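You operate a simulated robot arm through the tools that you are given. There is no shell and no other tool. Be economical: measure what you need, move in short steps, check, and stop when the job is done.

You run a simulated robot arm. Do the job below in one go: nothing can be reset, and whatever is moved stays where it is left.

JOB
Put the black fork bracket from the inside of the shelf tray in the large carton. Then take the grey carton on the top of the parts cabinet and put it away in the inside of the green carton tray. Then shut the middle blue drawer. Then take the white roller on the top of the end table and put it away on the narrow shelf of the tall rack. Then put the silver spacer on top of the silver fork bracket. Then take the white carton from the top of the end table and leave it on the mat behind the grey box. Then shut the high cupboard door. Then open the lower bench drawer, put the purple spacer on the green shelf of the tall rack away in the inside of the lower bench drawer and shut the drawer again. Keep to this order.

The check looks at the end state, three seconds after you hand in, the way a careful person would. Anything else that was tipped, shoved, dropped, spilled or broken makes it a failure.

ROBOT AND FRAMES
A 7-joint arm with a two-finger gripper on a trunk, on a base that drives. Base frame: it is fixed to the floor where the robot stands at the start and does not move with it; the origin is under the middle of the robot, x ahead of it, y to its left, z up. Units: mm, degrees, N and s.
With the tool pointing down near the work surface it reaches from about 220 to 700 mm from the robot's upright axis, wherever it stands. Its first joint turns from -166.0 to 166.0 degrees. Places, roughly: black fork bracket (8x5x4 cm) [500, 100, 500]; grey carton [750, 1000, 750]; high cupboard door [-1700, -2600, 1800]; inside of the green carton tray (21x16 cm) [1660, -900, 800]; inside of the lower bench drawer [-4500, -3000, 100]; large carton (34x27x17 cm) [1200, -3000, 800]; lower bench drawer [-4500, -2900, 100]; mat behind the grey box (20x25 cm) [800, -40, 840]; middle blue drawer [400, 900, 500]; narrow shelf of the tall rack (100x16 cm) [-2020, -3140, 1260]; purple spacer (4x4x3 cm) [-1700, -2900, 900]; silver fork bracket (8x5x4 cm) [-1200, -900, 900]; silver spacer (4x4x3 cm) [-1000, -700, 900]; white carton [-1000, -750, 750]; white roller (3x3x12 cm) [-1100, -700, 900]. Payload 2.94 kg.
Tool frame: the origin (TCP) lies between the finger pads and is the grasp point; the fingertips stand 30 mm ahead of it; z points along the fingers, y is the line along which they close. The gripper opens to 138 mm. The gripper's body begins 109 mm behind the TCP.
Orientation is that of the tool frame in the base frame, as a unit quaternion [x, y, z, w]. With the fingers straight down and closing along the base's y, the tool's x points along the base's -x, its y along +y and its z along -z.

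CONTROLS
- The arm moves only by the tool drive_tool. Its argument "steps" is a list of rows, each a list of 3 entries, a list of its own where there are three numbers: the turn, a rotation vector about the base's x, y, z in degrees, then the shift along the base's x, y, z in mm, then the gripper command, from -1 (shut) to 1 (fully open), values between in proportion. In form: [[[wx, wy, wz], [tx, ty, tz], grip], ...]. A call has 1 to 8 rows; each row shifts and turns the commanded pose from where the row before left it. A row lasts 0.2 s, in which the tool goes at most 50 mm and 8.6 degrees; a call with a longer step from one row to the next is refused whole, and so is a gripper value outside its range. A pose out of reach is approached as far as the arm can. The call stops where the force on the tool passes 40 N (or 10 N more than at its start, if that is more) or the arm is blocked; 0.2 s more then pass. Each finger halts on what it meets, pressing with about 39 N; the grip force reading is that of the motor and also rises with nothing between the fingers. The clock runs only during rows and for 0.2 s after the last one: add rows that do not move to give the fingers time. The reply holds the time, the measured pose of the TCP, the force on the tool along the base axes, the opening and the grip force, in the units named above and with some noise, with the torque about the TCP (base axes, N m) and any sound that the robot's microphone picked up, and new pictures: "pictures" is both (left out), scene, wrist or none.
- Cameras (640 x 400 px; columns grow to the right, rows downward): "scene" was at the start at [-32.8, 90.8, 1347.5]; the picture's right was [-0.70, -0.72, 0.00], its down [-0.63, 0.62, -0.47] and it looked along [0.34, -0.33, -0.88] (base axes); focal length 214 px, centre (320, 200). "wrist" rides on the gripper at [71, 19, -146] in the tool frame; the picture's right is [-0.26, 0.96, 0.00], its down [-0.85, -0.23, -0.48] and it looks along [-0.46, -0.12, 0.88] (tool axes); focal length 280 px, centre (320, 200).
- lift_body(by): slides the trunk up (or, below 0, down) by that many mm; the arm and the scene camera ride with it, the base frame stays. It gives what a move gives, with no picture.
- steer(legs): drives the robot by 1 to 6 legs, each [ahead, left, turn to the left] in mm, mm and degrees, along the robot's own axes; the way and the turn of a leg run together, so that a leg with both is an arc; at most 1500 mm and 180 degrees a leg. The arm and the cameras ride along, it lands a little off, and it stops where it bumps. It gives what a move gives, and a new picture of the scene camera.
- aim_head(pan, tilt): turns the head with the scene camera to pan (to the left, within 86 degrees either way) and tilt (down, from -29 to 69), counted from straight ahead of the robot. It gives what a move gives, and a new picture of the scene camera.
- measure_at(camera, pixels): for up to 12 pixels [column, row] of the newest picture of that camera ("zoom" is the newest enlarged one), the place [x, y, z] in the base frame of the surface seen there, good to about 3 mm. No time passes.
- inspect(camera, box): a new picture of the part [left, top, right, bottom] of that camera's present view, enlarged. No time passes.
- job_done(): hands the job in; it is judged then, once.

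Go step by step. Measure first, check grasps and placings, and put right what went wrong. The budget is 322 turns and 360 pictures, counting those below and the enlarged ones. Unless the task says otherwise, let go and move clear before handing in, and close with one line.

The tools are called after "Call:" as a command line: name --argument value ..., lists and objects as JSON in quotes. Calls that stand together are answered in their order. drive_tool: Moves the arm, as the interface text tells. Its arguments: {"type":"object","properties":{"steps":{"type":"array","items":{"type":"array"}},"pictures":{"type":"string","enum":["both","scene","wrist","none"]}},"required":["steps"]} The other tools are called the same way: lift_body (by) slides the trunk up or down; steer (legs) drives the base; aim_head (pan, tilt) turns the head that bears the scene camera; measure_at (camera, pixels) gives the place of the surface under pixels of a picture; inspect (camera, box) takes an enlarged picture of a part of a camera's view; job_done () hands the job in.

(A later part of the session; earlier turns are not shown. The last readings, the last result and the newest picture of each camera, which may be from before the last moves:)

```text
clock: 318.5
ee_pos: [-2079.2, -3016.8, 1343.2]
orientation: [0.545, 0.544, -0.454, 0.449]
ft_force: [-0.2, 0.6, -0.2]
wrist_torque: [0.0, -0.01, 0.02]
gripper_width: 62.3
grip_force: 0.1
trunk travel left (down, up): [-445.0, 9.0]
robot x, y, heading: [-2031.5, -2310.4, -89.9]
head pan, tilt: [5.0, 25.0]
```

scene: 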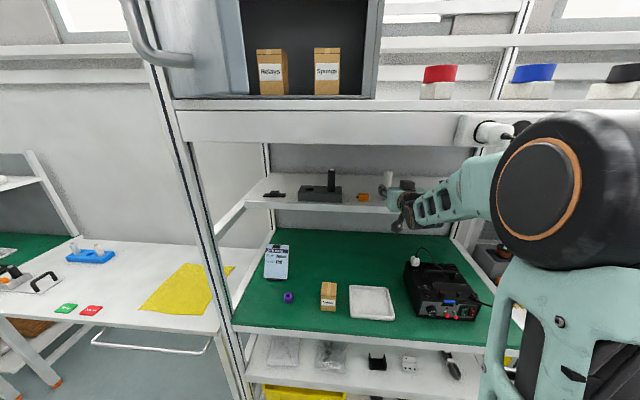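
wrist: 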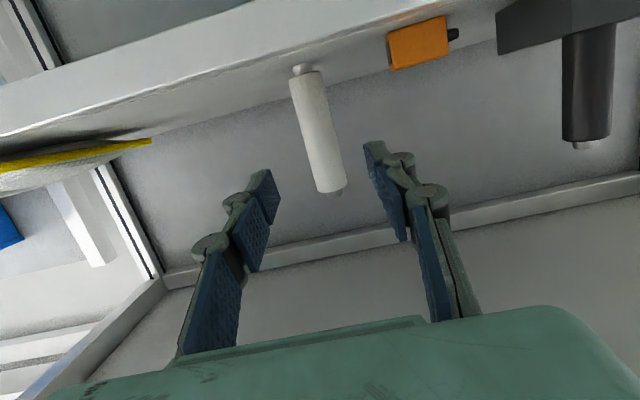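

The roller stands on the narrow shelf. I retreat and return to the end table.

Call:
steer --legs '[[-420, 0, 0], [0, 0, -90], [-1450, 0, 0], [-200, 0, 0], [0, -1160, 0]]'

Call:
aim_head --pan 10 --tilt 40

```text
clock: 343.1
ee_pos: [-1102.9, -640.1, 1343.4]
orientation: [0.77, 0.007, -0.638, 0.003]
ft_force: [-0.6, -0.3, 0.4]
wrist_torque: [-0.02, -0.04, 0.03]
gripper_width: 62.1
grip_force: 0.0
trunk travel left (down, up): [-445.0, 9.0]
robot x, y, heading: [-388.7, -670.6, -178.9]
head pan, tilt: [5.0, 25.0]
```

scene: 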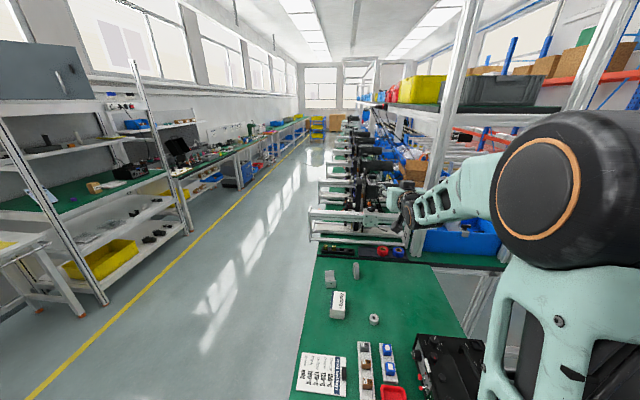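

```text
clock: 343.9
ee_pos: [-1102.2, -640.2, 1342.4]
orientation: [0.77, 0.007, -0.639, 0.003]
ft_force: [-0.3, -0.8, 0.0]
wrist_torque: [-0.03, 0.0, -0.02]
gripper_width: 62.2
grip_force: 0.1
trunk travel left (down, up): [-445.0, 9.0]
robot x, y, heading: [-392.7, -674.5, -178.7]
head pan, tilt: [10.0, 40.0]
```

scene: 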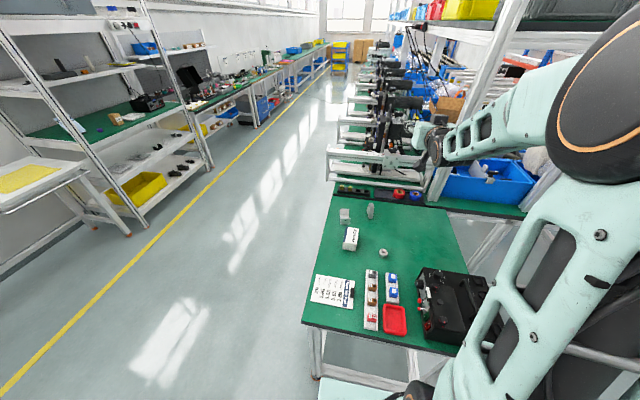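

Call:
inspect --camera "scene" --box '[320, 190, 410, 265]'

Call:
measure_at --camera "zoom" --pixels '[[165, 135], [225, 130], [165, 195], [220, 190], [195, 150], [165, 165], [215, 165], [450, 430], [440, 410], [440, 435], [365, 110], [245, 280]]'

```text
5.33 times, centred on (365, 228) of scene
```

zoom: 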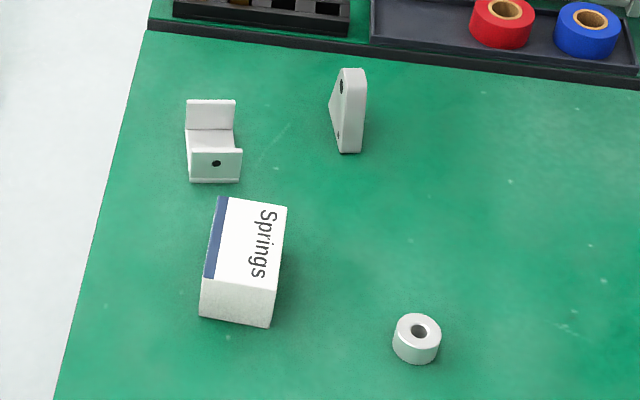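

```text
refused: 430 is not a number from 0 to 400
```

The fork bracket is a U with flanges separated along x and an open channel along y; the spacer sits on its base plate between them. Measure both.

Call:
measure_at --camera "zoom" --pixels '[[190, 103], [232, 103], [195, 152], [238, 152], [210, 140], [192, 178], [236, 178], [417, 318], [415, 355], [396, 335], [438, 335], [243, 240]]'

```text
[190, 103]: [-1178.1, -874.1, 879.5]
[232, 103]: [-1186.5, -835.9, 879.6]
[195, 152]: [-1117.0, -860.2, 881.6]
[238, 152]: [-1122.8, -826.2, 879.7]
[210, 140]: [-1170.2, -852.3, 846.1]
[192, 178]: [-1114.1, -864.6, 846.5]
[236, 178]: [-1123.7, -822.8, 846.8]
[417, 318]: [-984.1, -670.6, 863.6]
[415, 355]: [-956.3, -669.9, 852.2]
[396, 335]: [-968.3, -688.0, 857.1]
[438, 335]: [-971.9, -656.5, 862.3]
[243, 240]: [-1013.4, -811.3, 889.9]
```

Best access is from the table's south side (edge y≈−916). I bring the tool vertical and closer, then drive around.

Call:
drive_tool --steps '[[[0, -8, 0], [25, 0, 0], -0.1], [[0, -8, 0], [25, 0, 0], -0.1], [[0, -8, 0], [25, 0, 0], -0.1], [[0, -8, 0], [25, 0, 0], -0.1], [[0, -8, 0], [25, 0, 0], -0.1], [[0, -8, 0], [25, 0, 0], -0.1], [[0, -8, 0], [25, 0, 0], -0.1], [[0, -8, 0], [25, 0, -10], -0.1]]' --pictures "none"

Call:
drive_tool --steps '[[[0, -8, 0], [10, 0, -30], -0.1], [[0, -7.5, 0], [10, 0, -30], -0.1]]' --pictures "none"

Call:
steer --legs '[[0, 900, 0], [690, 0, 0], [0, 0, -91]]'

Call:
lift_body --by -150

```text
clock: 345.7
ee_pos: [-912.6, -646.3, 1312.4]
orientation: [0.991, 0.005, -0.132, 0.007]
ft_force: [-0.5, -0.1, 0.2]
wrist_torque: [-0.03, 0.02, -0.02]
gripper_width: 62.2
grip_force: 0.0
out of reach, approached as far as the arm can: row 2
trunk travel left (down, up): [-445.0, 9.0]
robot x, y, heading: [-391.2, -673.0, -178.8]
head pan, tilt: [10.0, 40.0]
```

```text
clock: 346.3
ee_pos: [-893.2, -647.0, 1253.6]
orientation: [1.0, 0.004, 0.003, 0.007]
ft_force: [0.2, -0.2, -0.6]
wrist_torque: [-0.01, -0.03, 0.01]
gripper_width: 61.9
grip_force: 0.1
trunk travel left (down, up): [-445.0, 9.0]
robot x, y, heading: [-393.2, -673.1, -178.7]
head pan, tilt: [10.0, 40.0]
```

```text
clock: 361.9
ee_pos: [-1013.2, -1081.2, 1253.9]
orientation: [-0.692, 0.722, 0.005, -0.007]
ft_force: [1.0, 0.1, 0.5]
wrist_torque: [-0.04, -0.02, 0.01]
gripper_width: 62.1
grip_force: 0.0
trunk travel left (down, up): [-445.0, 9.0]
robot x, y, heading: [-1063.2, -1577.3, 88.2]
head pan, tilt: [10.0, 40.0]
```

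scene: 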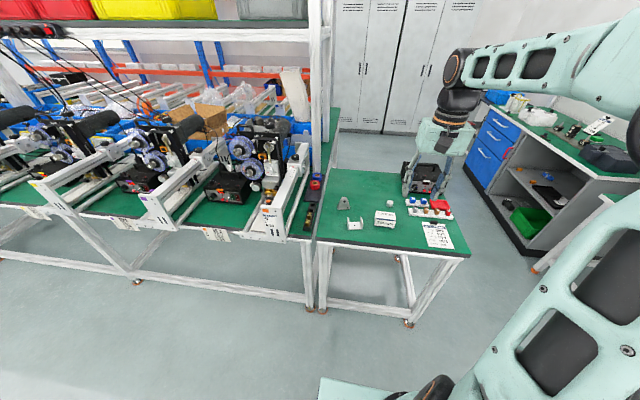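

```text
clock: 363.6
ee_pos: [-1014.5, -1082.0, 1104.3]
orientation: [-0.692, 0.722, 0.004, -0.007]
ft_force: [0.1, -0.2, -0.5]
wrist_torque: [-0.03, 0.01, 0.03]
gripper_width: 62.1
grip_force: 0.1
trunk travel left (down, up): [-295.0, 159.0]
robot x, y, heading: [-1065.2, -1582.0, 88.2]
head pan, tilt: [10.0, 40.0]
```

Drive up to the table's south edge.

Call:
steer --legs '[[260, 0, 1.8]]'

Call:
drive_tool --steps '[[[0, 0, 8], [10, 10, 0], 0], [[0, 0, 8], [10, 10, 0], 0], [[0, 0, 8], [5, 10, 0], 0], [[0, 0, 8], [5, 10, 0], 0], [[0, 0, 8], [0, 10, 0], 0], [[0, 0, 8], [0, 10, 0], 0], [[0, 0, 8], [0, 10, 0], 0], [[0, 0, 8], [0, 10, 0], 0]]' --pictures "both"

```text
clock: 365.5
ee_pos: [-1030.8, -826.3, 1103.8]
orientation: [-0.705, 0.709, 0.005, -0.007]
ft_force: [0.4, -0.2, -1.0]
wrist_torque: [-0.01, -0.01, 0.0]
gripper_width: 62.3
grip_force: 0.1
trunk travel left (down, up): [-295.0, 159.0]
robot x, y, heading: [-1064.8, -1324.5, 90.3]
head pan, tilt: [10.0, 40.0]
```

scene: 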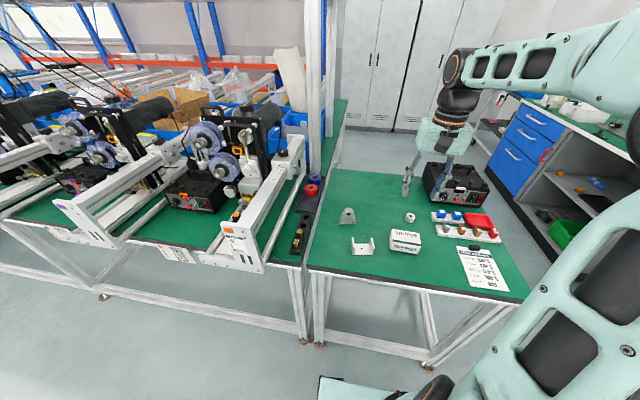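

```text
clock: 367.3
ee_pos: [-999.4, -747.5, 1105.5]
orientation: [0.974, -0.227, 0.0, 0.009]
ft_force: [0.9, 0.0, -0.1]
wrist_torque: [0.01, 0.01, 0.01]
gripper_width: 68.9
grip_force: 0.1
trunk travel left (down, up): [-295.0, 159.0]
robot x, y, heading: [-1063.2, -1326.7, 90.5]
head pan, tilt: [10.0, 40.0]
```

scene: 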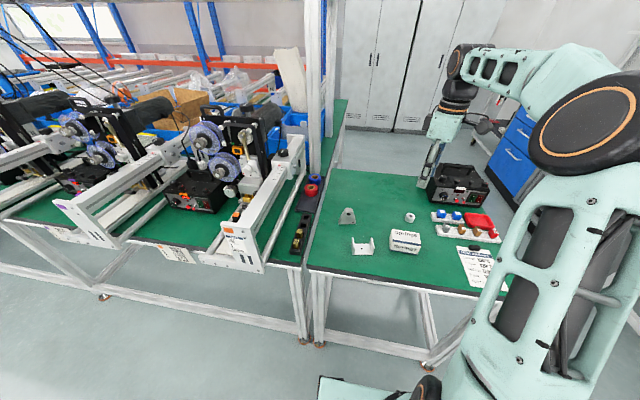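
wrist: 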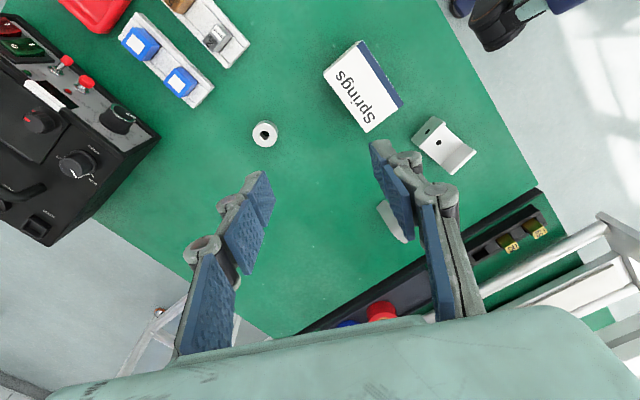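

Measure spacer and bracket in this closer view, and finish the yaw.

Call:
measure_at --camera "wrist" --pixels '[[264, 122], [253, 132], [275, 132], [264, 145], [437, 118], [418, 135], [475, 152], [455, 173], [445, 148], [427, 126], [465, 163]]'

Call:
inspect --camera "wrist" --box '[230, 90, 500, 260]'

Call:
drive_tool --steps '[[[0, 0, 7.6], [0, 15, 0], 0], [[0, 0, 7.6], [5, 15, 0], 0], [[0, 0, 7.6], [5, 15, 0], 0], [[0, 0, 7.6], [5, 15, 0], 0], [[0, 0, 7.6], [5, 15, 0], 0]]' --pictures "wrist"

```text
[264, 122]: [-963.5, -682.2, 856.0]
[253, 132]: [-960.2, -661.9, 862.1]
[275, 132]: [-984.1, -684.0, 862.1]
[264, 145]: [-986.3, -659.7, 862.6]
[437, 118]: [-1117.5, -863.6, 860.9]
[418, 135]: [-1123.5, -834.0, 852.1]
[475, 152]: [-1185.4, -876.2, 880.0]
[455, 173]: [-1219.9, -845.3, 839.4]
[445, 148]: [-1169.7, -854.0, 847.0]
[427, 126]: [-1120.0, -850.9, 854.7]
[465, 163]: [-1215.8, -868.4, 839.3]
```

```text
2.35 times, centred on (365, 175) of wrist
```

zoom: 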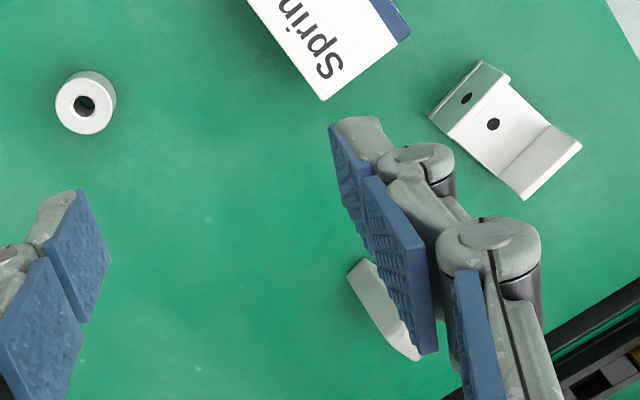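

```text
clock: 368.5
ee_pos: [-980.8, -672.5, 1104.5]
orientation: [0.995, 0.102, 0.002, 0.008]
ft_force: [-0.3, 0.5, 0.4]
wrist_torque: [0.0, 0.03, -0.02]
gripper_width: 69.2
grip_force: 0.0
trunk travel left (down, up): [-295.0, 159.0]
robot x, y, heading: [-1062.0, -1326.6, 90.5]
head pan, tilt: [10.0, 40.0]
```

wrist: 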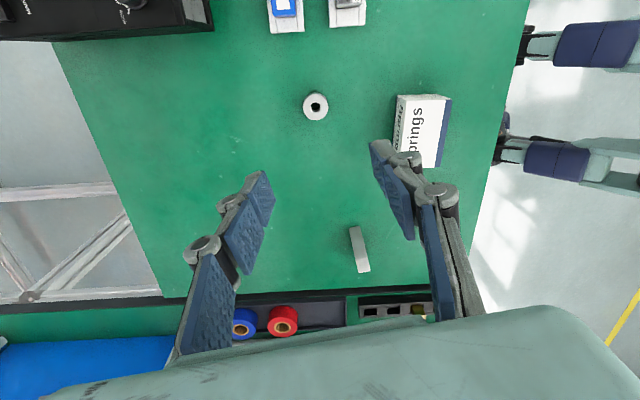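

Spacer centre ≈ (−974,−672), top 862. Descend over it.

Call:
drive_tool --steps '[[[0, 0, 0], [7, 0, -45], 0], [[0, 0, 0], [0, 0, -45], 0], [[0, 0, 0], [0, 0, -45], 0], [[0, 0, 0], [0, 0, -45], 0]]' --pictures "wrist"

```text
clock: 369.5
ee_pos: [-975.2, -672.2, 925.5]
orientation: [0.995, 0.101, 0.002, 0.008]
ft_force: [-0.6, 0.3, 0.3]
wrist_torque: [-0.01, 0.03, -0.03]
gripper_width: 68.9
grip_force: 0.0
trunk travel left (down, up): [-295.0, 159.0]
robot x, y, heading: [-1064.1, -1326.2, 90.4]
head pan, tilt: [10.0, 40.0]
```

wrist: 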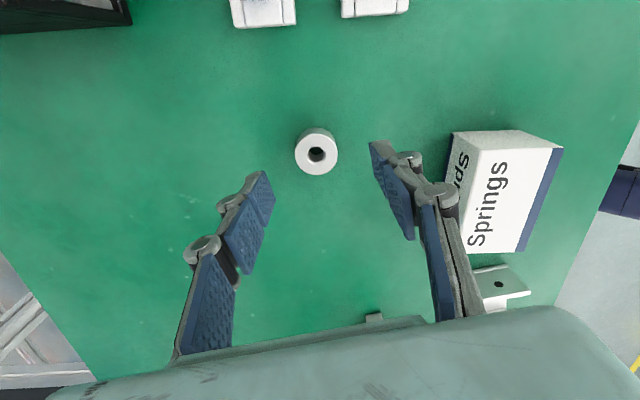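

Call:
drive_tool --steps '[[[0, 0, 0], [0, 0, -30], 0], [[0, 0, 0], [0, 0, -18], 0], [[0, 0, 0], [0, 0, 0], -0.3], [[0, 0, 0], [0, 0, 0], -0.6], [[0, 0, 0], [0, 0, 0], -0.6], [[0, 0, 0], [0, 0, 0], -0.6]]' --pictures "wrist"

```text
clock: 370.9
ee_pos: [-974.7, -672.4, 876.3]
orientation: [0.995, 0.101, 0.002, 0.007]
ft_force: [0.4, 0.1, -0.4]
wrist_torque: [0.01, 0.06, -0.01]
gripper_width: 32.2
grip_force: 38.7
trunk travel left (down, up): [-295.0, 159.0]
robot x, y, heading: [-1062.9, -1325.2, 90.4]
head pan, tilt: [10.0, 40.0]
```

wrist: 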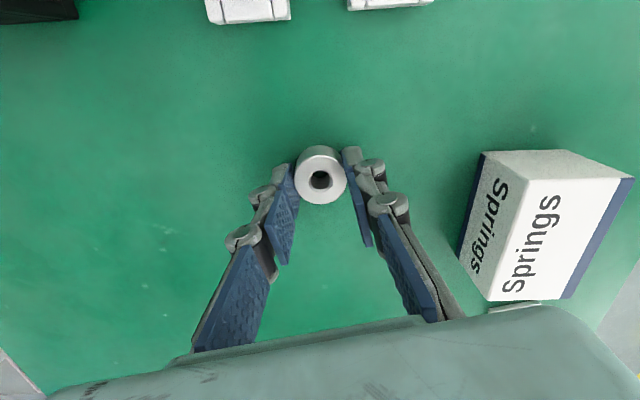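

Held (32 mm). Lift and carry it over the bracket.

Call:
drive_tool --steps '[[[0, 0, 0], [0, 0, 45], -0.7], [[0, 0, 0], [0, 0, 45], -0.7], [[0, 0, 0], [-30, -30, 20], -0.7], [[0, 0, 0], [-33, -33, 0], -0.7], [[0, 0, 0], [-33, -33, 0], -0.7], [[0, 0, 0], [-33, -33, 0], -0.7], [[0, 0, 0], [-33, -33, 0], -0.7], [[0, 0, 0], [-16, -17, 0], -0.7]]' --pictures "wrist"

```text
clock: 372.7
ee_pos: [-1151.2, -852.2, 988.8]
orientation: [0.995, 0.102, 0.002, 0.007]
ft_force: [0.5, 1.0, -0.4]
wrist_torque: [-0.01, 0.0, -0.03]
gripper_width: 32.0
grip_force: 38.1
trunk travel left (down, up): [-295.0, 159.0]
robot x, y, heading: [-1064.1, -1328.1, 90.6]
head pan, tilt: [10.0, 40.0]
```

wrist: 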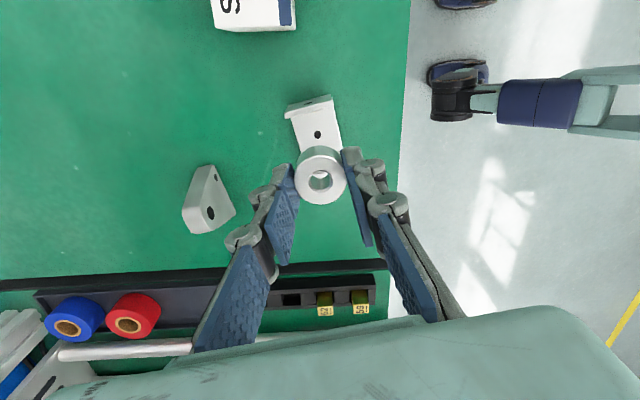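

Call:
inspect --camera "wrist" --box '[260, 80, 380, 220]'

Call:
measure_at --camera "wrist" --pixels '[[287, 107], [332, 97], [290, 117], [335, 107], [298, 128], [334, 120], [302, 140], [340, 135], [341, 150], [318, 135]]'

```text
2.86 times, centred on (320, 150) of wrist
```

zoom: 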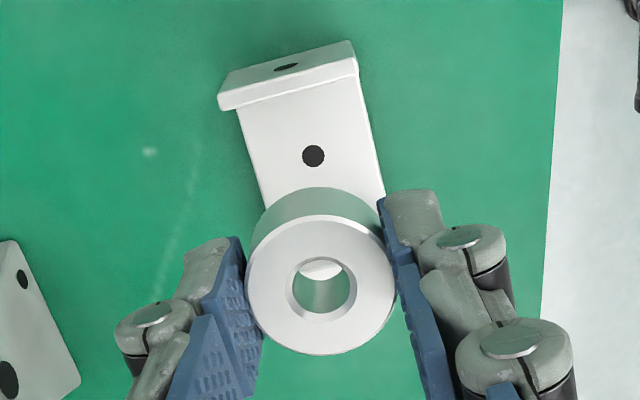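

```text
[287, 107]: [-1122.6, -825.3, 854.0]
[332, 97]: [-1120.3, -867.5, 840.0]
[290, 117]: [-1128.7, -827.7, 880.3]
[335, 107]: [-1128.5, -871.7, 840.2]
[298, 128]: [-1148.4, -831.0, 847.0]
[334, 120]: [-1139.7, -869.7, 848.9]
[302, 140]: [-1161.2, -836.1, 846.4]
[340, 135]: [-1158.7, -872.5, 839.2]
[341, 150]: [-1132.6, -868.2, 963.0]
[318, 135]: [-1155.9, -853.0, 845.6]
```

Base hole centre ≈ (−1156,−853), base top 846. Descend there.

Call:
drive_tool --steps '[[[0, 0, 0], [-4, -1, -40], -0.7], [[0, 0, 0], [0, 0, -35], -0.7], [[0, 0, 0], [0, 0, -20], -0.7], [[0, 0, 0], [0, 0, 0], -0.7]]' --pictures "wrist"

```text
clock: 373.7
ee_pos: [-1154.3, -852.2, 891.8]
orientation: [0.995, 0.101, 0.003, 0.008]
ft_force: [-0.2, 0.3, 0.2]
wrist_torque: [0.01, 0.0, 0.01]
gripper_width: 32.2
grip_force: 38.9
trunk travel left (down, up): [-295.0, 159.0]
robot x, y, heading: [-1062.5, -1328.7, 90.6]
head pan, tilt: [10.0, 40.0]
```

wrist: 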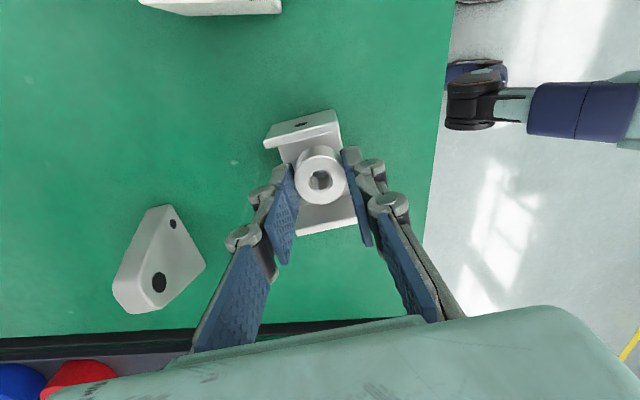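

Call:
drive_tool --steps '[[[0, 0, 0], [0, 0, -5], -0.7], [[0, 0, 0], [0, 0, -2], -0.7], [[0, 0, 0], [0, 0, -2], -0.7]]' --pictures "none"

```text
clock: 374.5
ee_pos: [-1154.6, -852.1, 882.6]
orientation: [0.995, 0.102, 0.002, 0.007]
ft_force: [-0.4, -0.6, -0.9]
wrist_torque: [0.04, 0.0, 0.01]
gripper_width: 32.1
grip_force: 39.0
trunk travel left (down, up): [-295.0, 159.0]
robot x, y, heading: [-1062.0, -1326.5, 90.6]
head pan, tilt: [10.0, 40.0]
```

Call:
drive_tool --steps '[[[0, 0, 0], [0, 0, -2], -0.7], [[0, 0, 0], [0, 0, -1], -0.7]]' --pictures "none"

```text
clock: 375.1
ee_pos: [-1155.5, -852.0, 881.5]
orientation: [0.995, 0.101, 0.003, 0.005]
ft_force: [1.4, -3.2, 25.5]
wrist_torque: [-0.12, 0.05, -0.07]
gripper_width: 32.2
grip_force: 39.1
trunk travel left (down, up): [-295.0, 159.0]
robot x, y, heading: [-1063.4, -1329.0, 90.3]
head pan, tilt: [10.0, 40.0]
```

Contact. Open a little and lift straight up.

Call:
drive_tool --steps '[[[0, 0, 0], [0, 0, 1], -0.4], [[0, 0, 0], [0, 0, 0], -0.3], [[0, 0, 0], [0, 0, 0], -0.3], [[0, 0, 0], [0, 0, 20], -0.3], [[0, 0, 0], [0, 0, 45], -0.3], [[0, 0, 0], [0, 0, 45], -0.3]]' --pictures "wrist"

```text
clock: 376.5
ee_pos: [-1154.7, -851.2, 991.6]
orientation: [0.995, 0.101, 0.002, 0.008]
ft_force: [0.1, -0.5, -0.3]
wrist_torque: [0.0, 0.04, 0.02]
gripper_width: 48.5
grip_force: 0.2
trunk travel left (down, up): [-295.0, 159.0]
robot x, y, heading: [-1061.0, -1328.6, 90.7]
head pan, tilt: [10.0, 40.0]
```

wrist: 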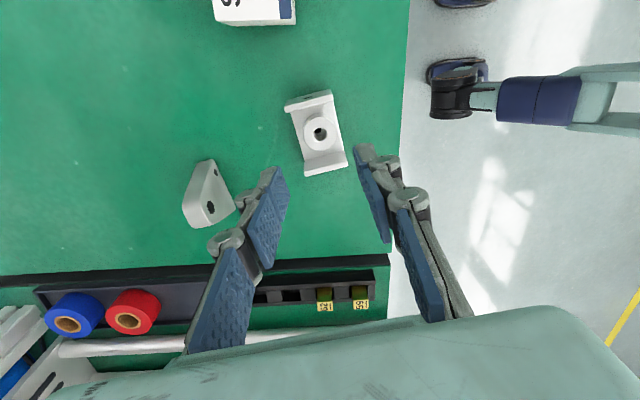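

Spacer rests in the silver bracket (wrist 320,130). Next the white "Springs" carton: I move over it and measure.

Call:
drive_tool --steps '[[[0, 0, 0], [30, 10, 30], -0.1], [[0, 0, 0], [30, 10, 30], 0.2], [[0, 0, 0], [30, 10, 30], 0.4]]' --pictures "wrist"

```text
clock: 377.3
ee_pos: [-1065.7, -824.1, 1080.8]
orientation: [0.995, 0.102, 0.003, 0.008]
ft_force: [0.8, 0.0, 0.3]
wrist_torque: [-0.03, -0.02, 0.03]
gripper_width: 96.5
grip_force: 0.1
trunk travel left (down, up): [-295.0, 159.0]
robot x, y, heading: [-1061.3, -1326.6, 90.7]
head pan, tilt: [10.0, 40.0]
```

wrist: 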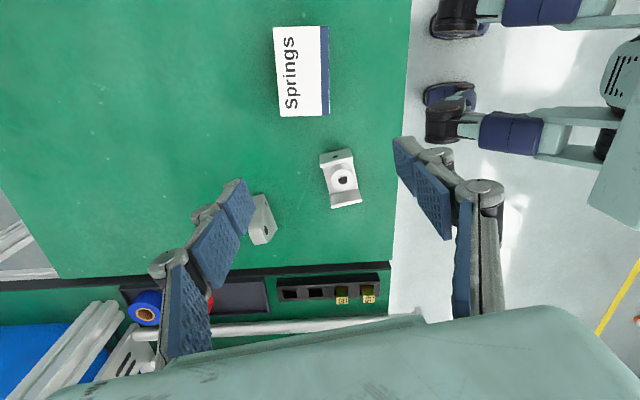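

Call:
measure_at --camera "wrist" --pixels '[[275, 28], [319, 28], [329, 28], [280, 115], [322, 115], [329, 113], [300, 70], [340, 180], [275, 60], [330, 60]]'

Call:
inspect --camera "wrist" --box '[240, 10, 380, 220]'

```text
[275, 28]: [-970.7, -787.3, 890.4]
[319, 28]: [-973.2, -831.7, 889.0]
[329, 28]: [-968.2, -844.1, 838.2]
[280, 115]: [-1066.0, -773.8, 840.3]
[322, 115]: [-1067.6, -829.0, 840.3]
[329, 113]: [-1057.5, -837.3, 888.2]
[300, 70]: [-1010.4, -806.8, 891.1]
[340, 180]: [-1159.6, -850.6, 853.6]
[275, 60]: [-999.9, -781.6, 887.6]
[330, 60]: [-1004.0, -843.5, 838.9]
```

```text
1.90 times, centred on (310, 115) of wrist
```

zoom: 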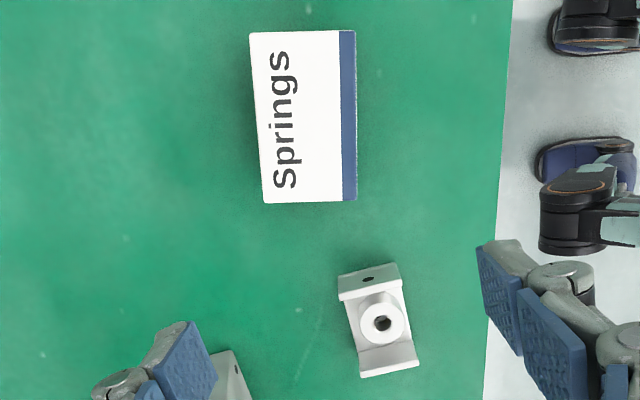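

The carton is ~90×58×50 mm at about (−1015,−810). I'll grip its 90 mm side from the south; rotate the tool back.

Call:
drive_tool --steps '[[[0, 0, -8.4], [6, -5, 0], 0.6], [[0, 0, -8.4], [6, -5, 0], 0.6], [[0, 0, -8.4], [6, -5, 0], 0.6], [[0, 0, -8.4], [6, -5, 0], 0.6], [[0, 0, -8.4], [6, -5, 0], 0.6], [[0, 0, -8.4], [6, -5, 0], 0.6], [[0, 0, -8.4], [6, -5, 0], 0.6], [[0, 0, -8.4], [6, -5, 0], 0.6]]' --pictures "none"

Call:
drive_tool --steps '[[[0, 0, -8.4], [0, -5, 0], 0.6], [[0, 0, -8.4], [0, -5, 0], 0.6], [[0, 0, -8.4], [0, -5, 0], 0.6], [[0, 0, -8.4], [0, -5, 0], 0.6]]' --pictures "wrist"

```text
clock: 379.1
ee_pos: [-1016.6, -861.9, 1078.7]
orientation: [0.884, -0.467, -0.001, 0.007]
ft_force: [0.0, -0.3, 0.3]
wrist_torque: [0.04, 0.02, 0.0]
gripper_width: 110.4
grip_force: 0.2
trunk travel left (down, up): [-295.0, 159.0]
robot x, y, heading: [-1062.0, -1329.8, 90.6]
head pan, tilt: [10.0, 40.0]
```

```text
clock: 380.1
ee_pos: [-1016.8, -882.1, 1080.4]
orientation: [0.712, -0.702, -0.004, 0.006]
ft_force: [0.7, 0.4, 0.8]
wrist_torque: [-0.02, -0.03, 0.02]
gripper_width: 110.5
grip_force: 0.1
trunk travel left (down, up): [-295.0, 159.0]
robot x, y, heading: [-1065.1, -1327.2, 90.4]
head pan, tilt: [10.0, 40.0]
```

wrist: 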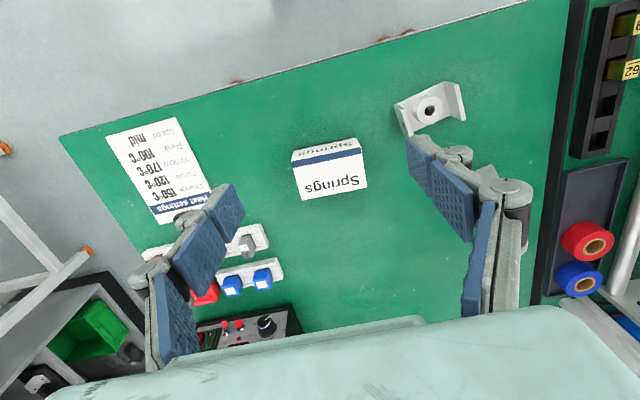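

Call:
measure_at --camera "wrist" --pixels '[[294, 168], [361, 152], [304, 197], [364, 186], [297, 176], [362, 160], [335, 180]]'

Call:
inspect --camera "wrist" --box '[280, 130, 380, 210]'

```text
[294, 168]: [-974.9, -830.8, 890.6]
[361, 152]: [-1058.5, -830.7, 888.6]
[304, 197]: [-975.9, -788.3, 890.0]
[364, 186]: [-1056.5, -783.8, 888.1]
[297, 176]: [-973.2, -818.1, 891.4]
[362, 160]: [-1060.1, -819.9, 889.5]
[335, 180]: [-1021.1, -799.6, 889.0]
```

```text
5.00 times, centred on (330, 170) of wrist
```

zoom: 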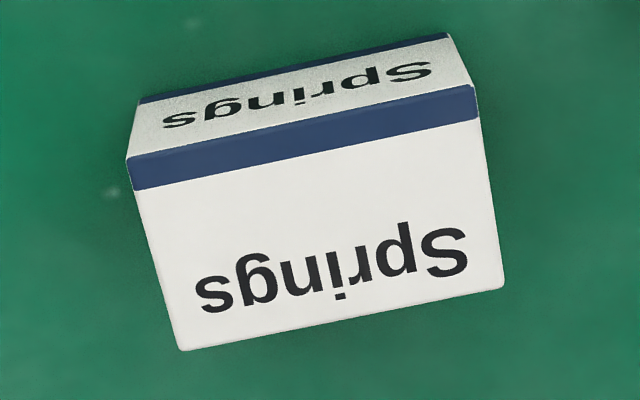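

Carton is square to the axes: x −974…−1059, y −831…−785. Tilt 25° and descend.

Call:
drive_tool --steps '[[[6.2, 0, 0], [0, 10, -35], 0.6], [[6.2, 0, 0], [0, 15, -35], 0.6], [[6.2, 0, 0], [0, 15, -35], 0.6], [[6.2, 0, 0], [0, 12, -35], 0.6], [[0, 0, 0], [0, 10, -25], 0.6], [[0, 0, 0], [0, 0, -25], 0.6], [[0, 0, 0], [0, 0, -9], 0.6]]' --pictures "wrist"

```text
clock: 381.7
ee_pos: [-1016.9, -819.9, 879.8]
orientation: [0.697, -0.684, -0.155, -0.146]
ft_force: [0.2, -0.6, -0.3]
wrist_torque: [-0.01, 0.02, 0.0]
gripper_width: 110.3
grip_force: 0.0
trunk travel left (down, up): [-295.0, 159.0]
robot x, y, heading: [-1065.0, -1331.2, 90.4]
head pan, tilt: [10.0, 40.0]
```

wrist: 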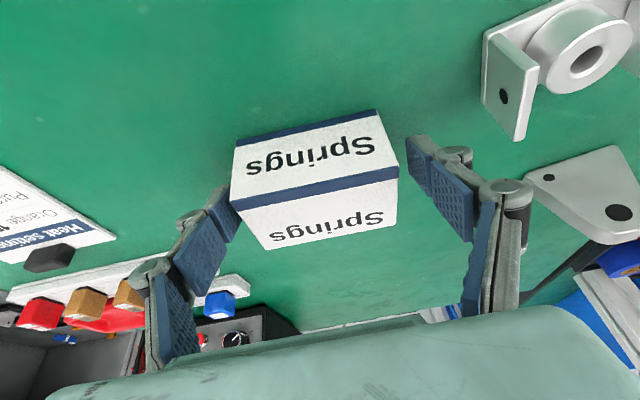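

Call:
drive_tool --steps '[[[0, 0, 0], [0, 0, 0], 0.4], [[0, 0, 0], [0, 0, 0], 0.2], [[0, 0, 0], [0, 0, 0], 0], [[0, 0, 0], [0, 0, 0], 0], [[0, 0, 0], [0, 0, 20], 0], [[0, 0, 0], [0, 0, 45], 0], [[0, 0, 0], [0, 0, 45], 0], [[0, 0, 0], [0, 0, 45], 0]]' --pictures "wrist"

```text
clock: 383.5
ee_pos: [-1016.9, -821.1, 1038.2]
orientation: [0.697, -0.685, -0.154, -0.145]
ft_force: [-0.2, -0.1, -2.4]
wrist_torque: [-0.01, 0.03, -0.02]
gripper_width: 89.8
grip_force: 38.8
trunk travel left (down, up): [-295.0, 159.0]
robot x, y, heading: [-1065.5, -1328.8, 90.4]
head pan, tilt: [10.0, 40.0]
```

wrist: 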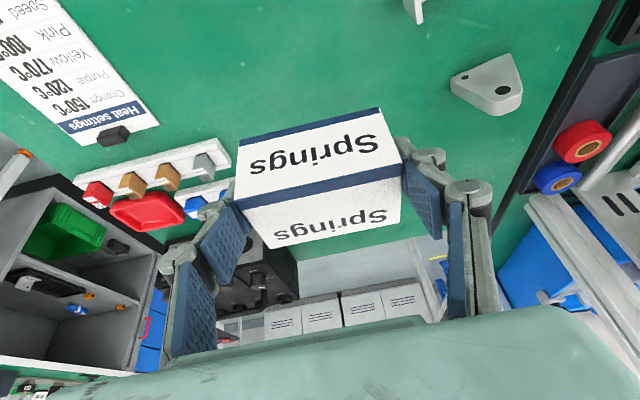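

White carton is held (90 mm, 2.4 N). Raise, retract and drive to the green bench.

Call:
drive_tool --steps '[[[0, 0, 0], [0, -10, 40], 0], [[0, 0, 0], [0, -10, 40], 0], [[0, 0, 0], [10, -10, 30], 0]]' --pictures "none"

Call:
steer --legs '[[-330, 0, 0], [0, -880, 0], [1500, 0, 0], [120, 0, 0], [0, 0, -90]]'

Call:
aim_head --pan -10 --tilt 35

```text
clock: 384.5
ee_pos: [-1004.9, -848.2, 1114.9]
orientation: [0.7, -0.692, -0.133, -0.118]
ft_force: [0.8, 0.2, -1.2]
wrist_torque: [-0.01, -0.01, 0.01]
gripper_width: 90.1
grip_force: 39.0
trunk travel left (down, up): [-295.0, 159.0]
robot x, y, heading: [-1064.5, -1328.1, 90.7]
head pan, tilt: [10.0, 40.0]
stopped in row 3: the arm was blocked; the commanded pose is now the measured one
```

```text
clock: 406.1
ee_pos: [327.4, -85.7, 1119.3]
orientation: [-0.014, 0.983, 0.011, 0.182]
ft_force: [0.0, 1.0, -2.1]
wrist_torque: [-0.02, 0.03, -0.01]
gripper_width: 89.5
grip_force: 39.3
trunk travel left (down, up): [-295.0, 159.0]
robot x, y, heading: [-151.4, -34.5, 1.2]
head pan, tilt: [10.0, 40.0]
```

scene: 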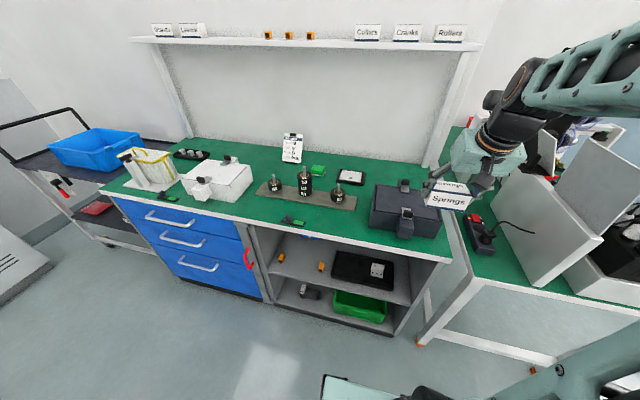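

```text
clock: 406.9
ee_pos: [328.2, -86.0, 1116.5]
orientation: [-0.012, 0.984, 0.011, 0.18]
ft_force: [0.6, 0.3, -2.3]
wrist_torque: [-0.01, 0.03, -0.02]
gripper_width: 89.2
grip_force: 39.3
trunk travel left (down, up): [-295.0, 159.0]
robot x, y, heading: [-147.0, -31.9, 1.4]
head pan, tilt: [-10.0, 35.0]
```

scene: 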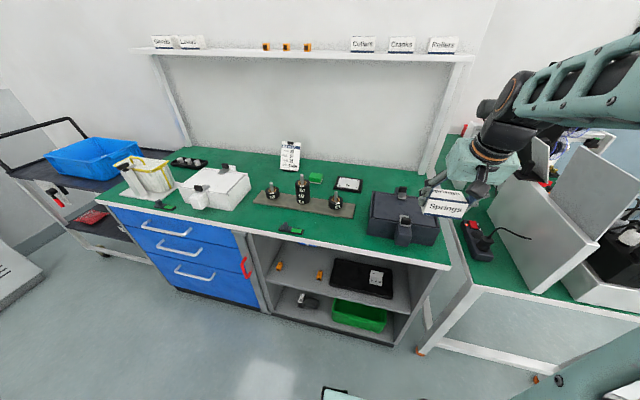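

The grey box is at (402,215); I look for the mat behind it.

Call:
inspect --camera "scene" --box '[340, 140, 480, 260]'

Call:
measure_at --camera "scene" --pixels '[[372, 195], [438, 200], [375, 192], [405, 190], [402, 212], [405, 228], [440, 240], [425, 190], [395, 185], [440, 262], [428, 172], [400, 60]]'

```text
3.33 times, centred on (410, 200) of scene
```

zoom: 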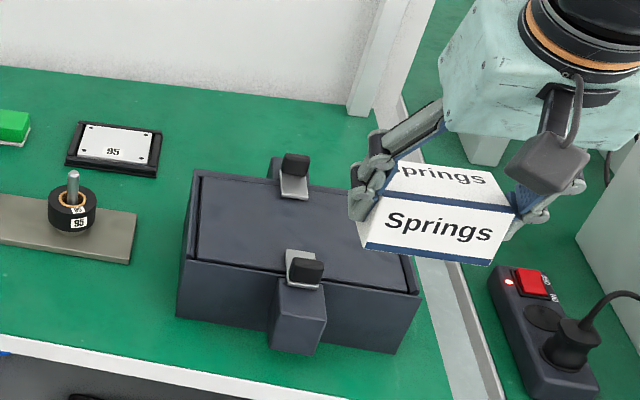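

```text
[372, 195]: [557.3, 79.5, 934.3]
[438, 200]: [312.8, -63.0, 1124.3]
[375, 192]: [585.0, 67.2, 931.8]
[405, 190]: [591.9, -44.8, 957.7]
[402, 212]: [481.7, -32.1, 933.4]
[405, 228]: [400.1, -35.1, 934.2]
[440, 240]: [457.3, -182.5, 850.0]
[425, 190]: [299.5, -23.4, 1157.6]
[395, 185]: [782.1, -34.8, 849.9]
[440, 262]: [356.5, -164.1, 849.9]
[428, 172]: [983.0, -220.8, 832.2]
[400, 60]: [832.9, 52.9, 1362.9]
```

The box is x≈450–590, top z 934 (latches ≈968). Drive up to the bench and use the wrist camera to see behind it.

Call:
steer --legs '[[0, 0, -1.4], [140, 0, 0]]'

Call:
drive_tool --steps '[[[0, 0, 0], [40, 10, 0], 0], [[0, 0, 0], [40, 10, 0], 0], [[0, 0, 0], [40, 10, 0], 0]]' --pictures "wrist"

```text
clock: 408.6
ee_pos: [464.2, -97.1, 1116.9]
orientation: [-0.002, 0.984, 0.009, 0.18]
ft_force: [0.2, 0.4, -2.8]
wrist_torque: [-0.01, 0.04, 0.0]
gripper_width: 89.2
grip_force: 39.0
trunk travel left (down, up): [-295.0, 159.0]
robot x, y, heading: [-10.9, -31.8, -0.0]
head pan, tilt: [-10.0, 35.0]
```

scene: 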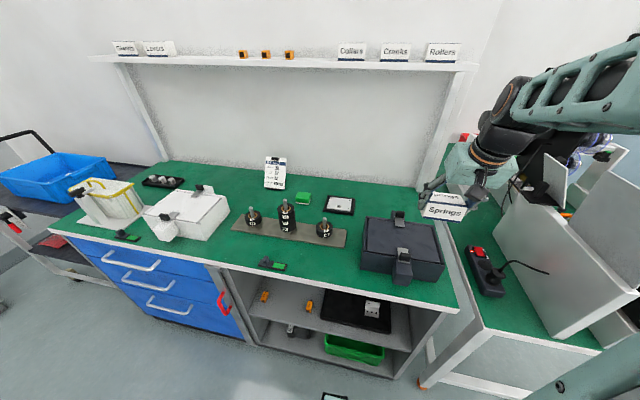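

```text
clock: 409.4
ee_pos: [584.8, -68.3, 1114.8]
orientation: [-0.002, 0.984, 0.009, 0.18]
ft_force: [-0.1, -0.4, -1.7]
wrist_torque: [-0.02, 0.05, 0.0]
gripper_width: 89.0
grip_force: 38.6
trunk travel left (down, up): [-295.0, 159.0]
robot x, y, heading: [-17.2, -32.7, -0.1]
head pan, tilt: [-10.0, 35.0]
```

wrist: 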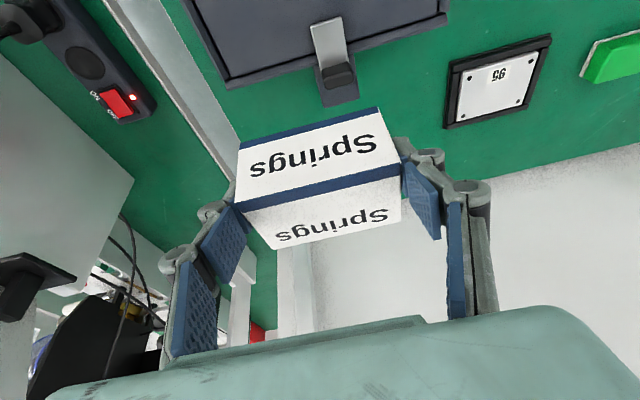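

No separately coloured mat shows; it is the green surface behind the box. Measure that area's limits.

Call:
measure_at --camera "wrist" --pixels '[[460, 150], [440, 195], [410, 110], [240, 125], [225, 140], [465, 190], [445, 100], [340, 80], [355, 65], [300, 100], [235, 165], [280, 260]]'

Call:
inspect --camera "wrist" --box '[200, 60, 480, 220]'

```text
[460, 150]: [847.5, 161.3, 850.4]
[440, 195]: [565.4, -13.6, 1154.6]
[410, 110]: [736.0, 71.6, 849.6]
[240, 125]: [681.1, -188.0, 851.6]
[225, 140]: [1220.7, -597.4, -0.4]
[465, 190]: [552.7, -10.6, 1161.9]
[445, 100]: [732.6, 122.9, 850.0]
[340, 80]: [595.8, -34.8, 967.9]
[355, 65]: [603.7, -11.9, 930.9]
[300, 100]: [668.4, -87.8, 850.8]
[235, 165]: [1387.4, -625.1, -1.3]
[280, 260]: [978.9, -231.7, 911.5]
```

```text
2.29 times, centred on (340, 140) of wrist
```

zoom: 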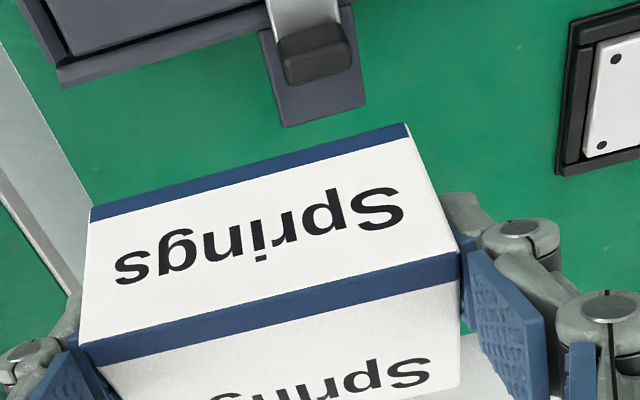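

Bench right edge y≈−190, latch reaches x≈630. I'll set the carton centred near (815,−40), passing high over the latch.

Call:
drive_tool --steps '[[[0, 0, 0], [45, 7, 0], 0], [[0, 0, 0], [45, 7, 0], 0], [[0, -4.2, 0], [45, 7, -10], 0], [[0, 0, 0], [45, 6, -20], 0], [[0, 0, 0], [40, 0, -25], 0], [[0, 0, 0], [0, 0, -40], 0]]' --pictures "wrist"

```text
clock: 410.8
ee_pos: [805.2, -40.8, 1021.4]
orientation: [-0.002, 0.976, 0.009, 0.216]
ft_force: [1.0, -1.2, -2.3]
wrist_torque: [-0.01, 0.05, 0.01]
gripper_width: 89.1
grip_force: 38.8
trunk travel left (down, up): [-295.0, 159.0]
robot x, y, heading: [-16.0, -39.1, 0.1]
head pan, tilt: [-10.0, 35.0]
```

wrist: 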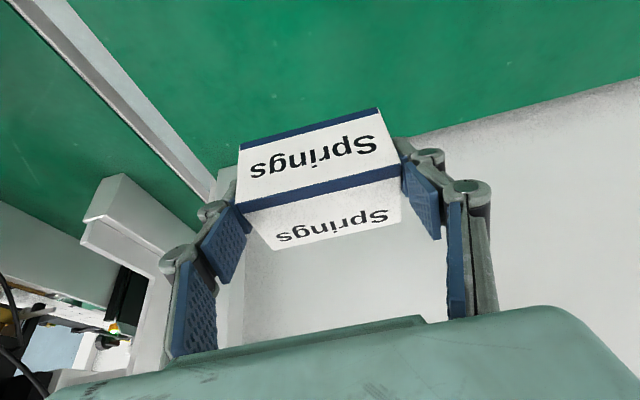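

Call:
measure_at --camera "wrist" --pixels '[[420, 130], [500, 112], [600, 60], [225, 150], [280, 100], [210, 120], [500, 200]]'

Call:
drive_tool --steps '[[[0, 0, 0], [0, 0, -45], 0], [[0, 0, 0], [0, 0, -45], 0], [[0, 0, 0], [0, 0, -25], 0]]' --pictures "wrist"

```text
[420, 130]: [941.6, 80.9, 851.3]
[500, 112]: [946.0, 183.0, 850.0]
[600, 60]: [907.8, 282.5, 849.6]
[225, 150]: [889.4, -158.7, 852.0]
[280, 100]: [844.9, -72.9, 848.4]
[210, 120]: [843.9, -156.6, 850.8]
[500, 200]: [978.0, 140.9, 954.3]
```

```text
clock: 411.6
ee_pos: [804.4, -40.3, 907.0]
orientation: [-0.002, 0.976, 0.009, 0.216]
ft_force: [0.2, 0.0, -2.0]
wrist_torque: [-0.03, 0.04, -0.03]
gripper_width: 88.9
grip_force: 38.4
trunk travel left (down, up): [-295.0, 159.0]
robot x, y, heading: [-14.9, -33.8, 0.1]
head pan, tilt: [-10.0, 35.0]
```

wrist: 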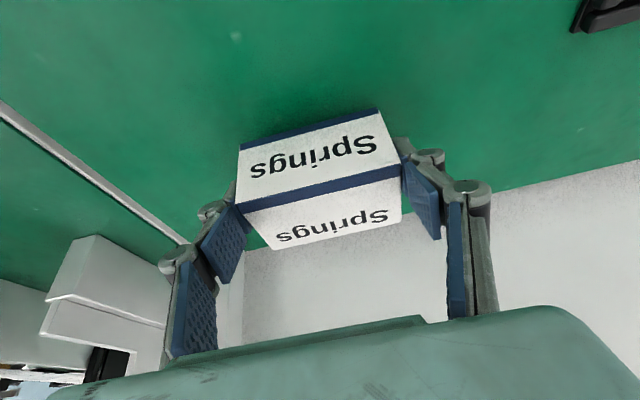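

Call:
drive_tool --steps '[[[0, 0, 0], [0, 0, -10], 0], [[0, 0, 0], [0, 0, -4], 0], [[0, 0, 0], [0, 0, -3], 0]]' --pictures "none"

```text
clock: 412.4
ee_pos: [803.5, -39.5, 891.0]
orientation: [-0.001, 0.976, 0.009, 0.218]
ft_force: [-1.7, -0.2, 3.8]
wrist_torque: [-0.23, 0.14, -0.04]
gripper_width: 88.9
grip_force: 39.2
trunk travel left (down, up): [-295.0, 159.0]
robot x, y, heading: [-16.3, -39.4, -0.2]
head pan, tilt: [-10.0, 35.0]
```

Contact. Release, lift.

Call:
drive_tool --steps '[[[0, 0, 0], [0, 0, -1], 0], [[0, 0, 0], [0, 0, 0], 0.5], [[0, 0, 0], [0, 0, 0], 0.5], [[0, 0, 0], [0, 0, 30], 0.5], [[0, 0, 0], [0, 0, 45], 0.5], [[0, 0, 0], [0, 0, 45], 0.5], [[0, 0, 0], [0, 0, 45], 0.5], [[0, 0, 0], [-30, 0, 30], 0.5]]' --pictures "wrist"

```text
clock: 414.2
ee_pos: [772.7, -42.2, 1083.6]
orientation: [-0.002, 0.976, 0.009, 0.216]
ft_force: [0.4, -0.2, 0.1]
wrist_torque: [-0.02, 0.01, -0.03]
gripper_width: 104.1
grip_force: 0.0
trunk travel left (down, up): [-295.0, 159.0]
robot x, y, heading: [-12.8, -35.4, -0.4]
head pan, tilt: [-10.0, 35.0]
```

wrist: 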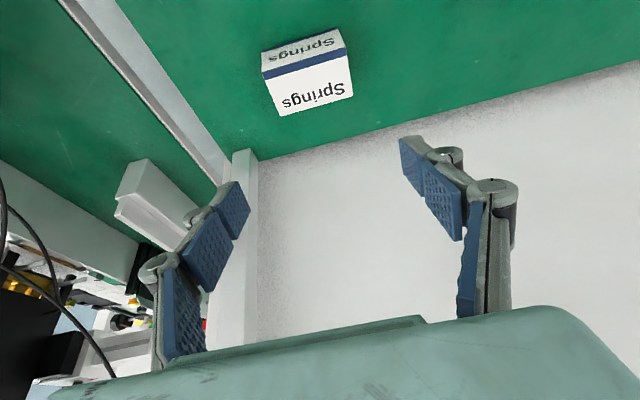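

The white carton stands at about (816,−40) behind the box. Now retract and head to the rack for the high cupboard door.

Call:
measure_at --camera "wrist" --pixels '[[270, 78], [345, 60], [282, 112], [352, 92], [262, 52]]'

Call:
drive_tool --steps '[[[0, 4, 0], [-45, 0, 10], 0.3], [[0, 4, 0], [-45, 0, 10], 0], [[0, 4, 0], [-45, 0, 0], -0.5], [[0, 4, 0], [-45, 0, 0], -1], [[0, 4, 0], [-45, 0, 0], -1]]' --pictures "none"

Call:
steer --legs '[[-200, 0, 0], [0, 0, -90], [1500, 0, 0], [450, 0, 0], [0, -1230, 0], [0, 0, -31]]'

Call:
aim_head --pan 10 --tilt 5

```text
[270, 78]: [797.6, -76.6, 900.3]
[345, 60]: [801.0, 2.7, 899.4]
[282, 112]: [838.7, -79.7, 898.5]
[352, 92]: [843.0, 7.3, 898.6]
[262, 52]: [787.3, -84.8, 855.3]
```

```text
clock: 415.4
ee_pos: [551.2, -38.3, 1104.9]
orientation: [-0.001, 0.999, 0.01, 0.042]
ft_force: [-0.1, 0.8, 0.1]
wrist_torque: [-0.01, 0.0, -0.01]
gripper_width: 0.0
grip_force: 28.1
trunk travel left (down, up): [-295.0, 159.0]
robot x, y, heading: [-15.7, -36.8, -0.0]
head pan, tilt: [-10.0, 35.0]
```

```text
clock: 442.2
ee_pos: [-1782.6, -2417.0, 1103.2]
orientation: [0.872, 0.487, -0.033, 0.03]
ft_force: [0.3, 0.2, -0.4]
wrist_torque: [0.02, 0.0, -0.01]
gripper_width: 0.1
grip_force: 28.4
trunk travel left (down, up): [-295.0, 159.0]
robot x, y, heading: [-1483.8, -1935.1, -121.9]
head pan, tilt: [-10.0, 35.0]
```

scene: 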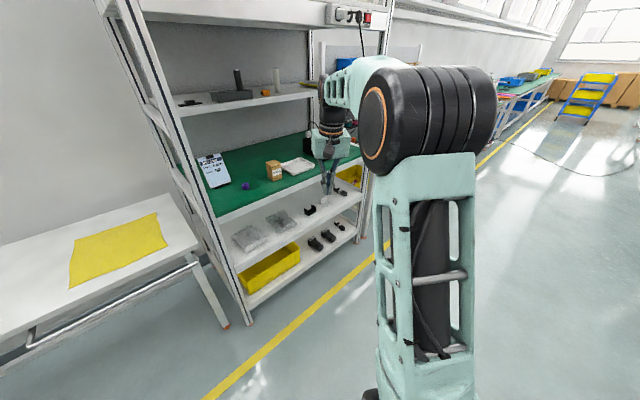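

```text
clock: 443.1
ee_pos: [-1783.6, -2416.7, 1104.7]
orientation: [0.873, 0.486, -0.032, 0.029]
ft_force: [-0.3, -0.3, 1.2]
wrist_torque: [0.0, 0.03, 0.02]
gripper_width: 0.2
grip_force: 28.9
trunk travel left (down, up): [-295.0, 159.0]
robot x, y, heading: [-1481.8, -1937.2, -121.9]
head pan, tilt: [10.0, 5.0]
```

scene: 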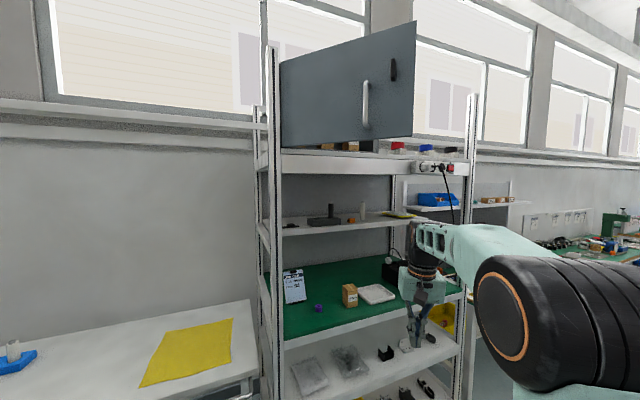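

Carton centre (820,−38): good. The open cupboard door is at (350,85). Measure it.

Call:
measure_at --camera "scene" --pixels '[[283, 70], [284, 143], [411, 28], [410, 130], [365, 105], [365, 85], [365, 125], [393, 70], [400, 110], [330, 110], [385, 125], [300, 100]]'

Call:
lift_body --by 155

```text
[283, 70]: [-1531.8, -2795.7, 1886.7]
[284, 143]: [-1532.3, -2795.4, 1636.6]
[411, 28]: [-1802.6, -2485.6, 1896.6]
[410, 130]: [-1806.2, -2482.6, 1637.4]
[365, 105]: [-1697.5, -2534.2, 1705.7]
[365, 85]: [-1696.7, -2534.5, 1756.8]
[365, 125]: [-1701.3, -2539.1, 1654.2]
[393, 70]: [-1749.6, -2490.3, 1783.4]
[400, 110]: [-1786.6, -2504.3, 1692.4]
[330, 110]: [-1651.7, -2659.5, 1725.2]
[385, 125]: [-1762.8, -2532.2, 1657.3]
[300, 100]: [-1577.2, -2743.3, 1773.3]
```

```text
clock: 444.9
ee_pos: [-1784.6, -2415.7, 1260.0]
orientation: [0.873, 0.486, -0.033, 0.029]
ft_force: [-1.0, -0.5, 0.3]
wrist_torque: [0.0, 0.01, -0.02]
gripper_width: 0.0
grip_force: 27.9
trunk travel left (down, up): [-450.0, 4.0]
robot x, y, heading: [-1480.3, -1935.1, -121.8]
head pan, tilt: [10.0, 5.0]
```

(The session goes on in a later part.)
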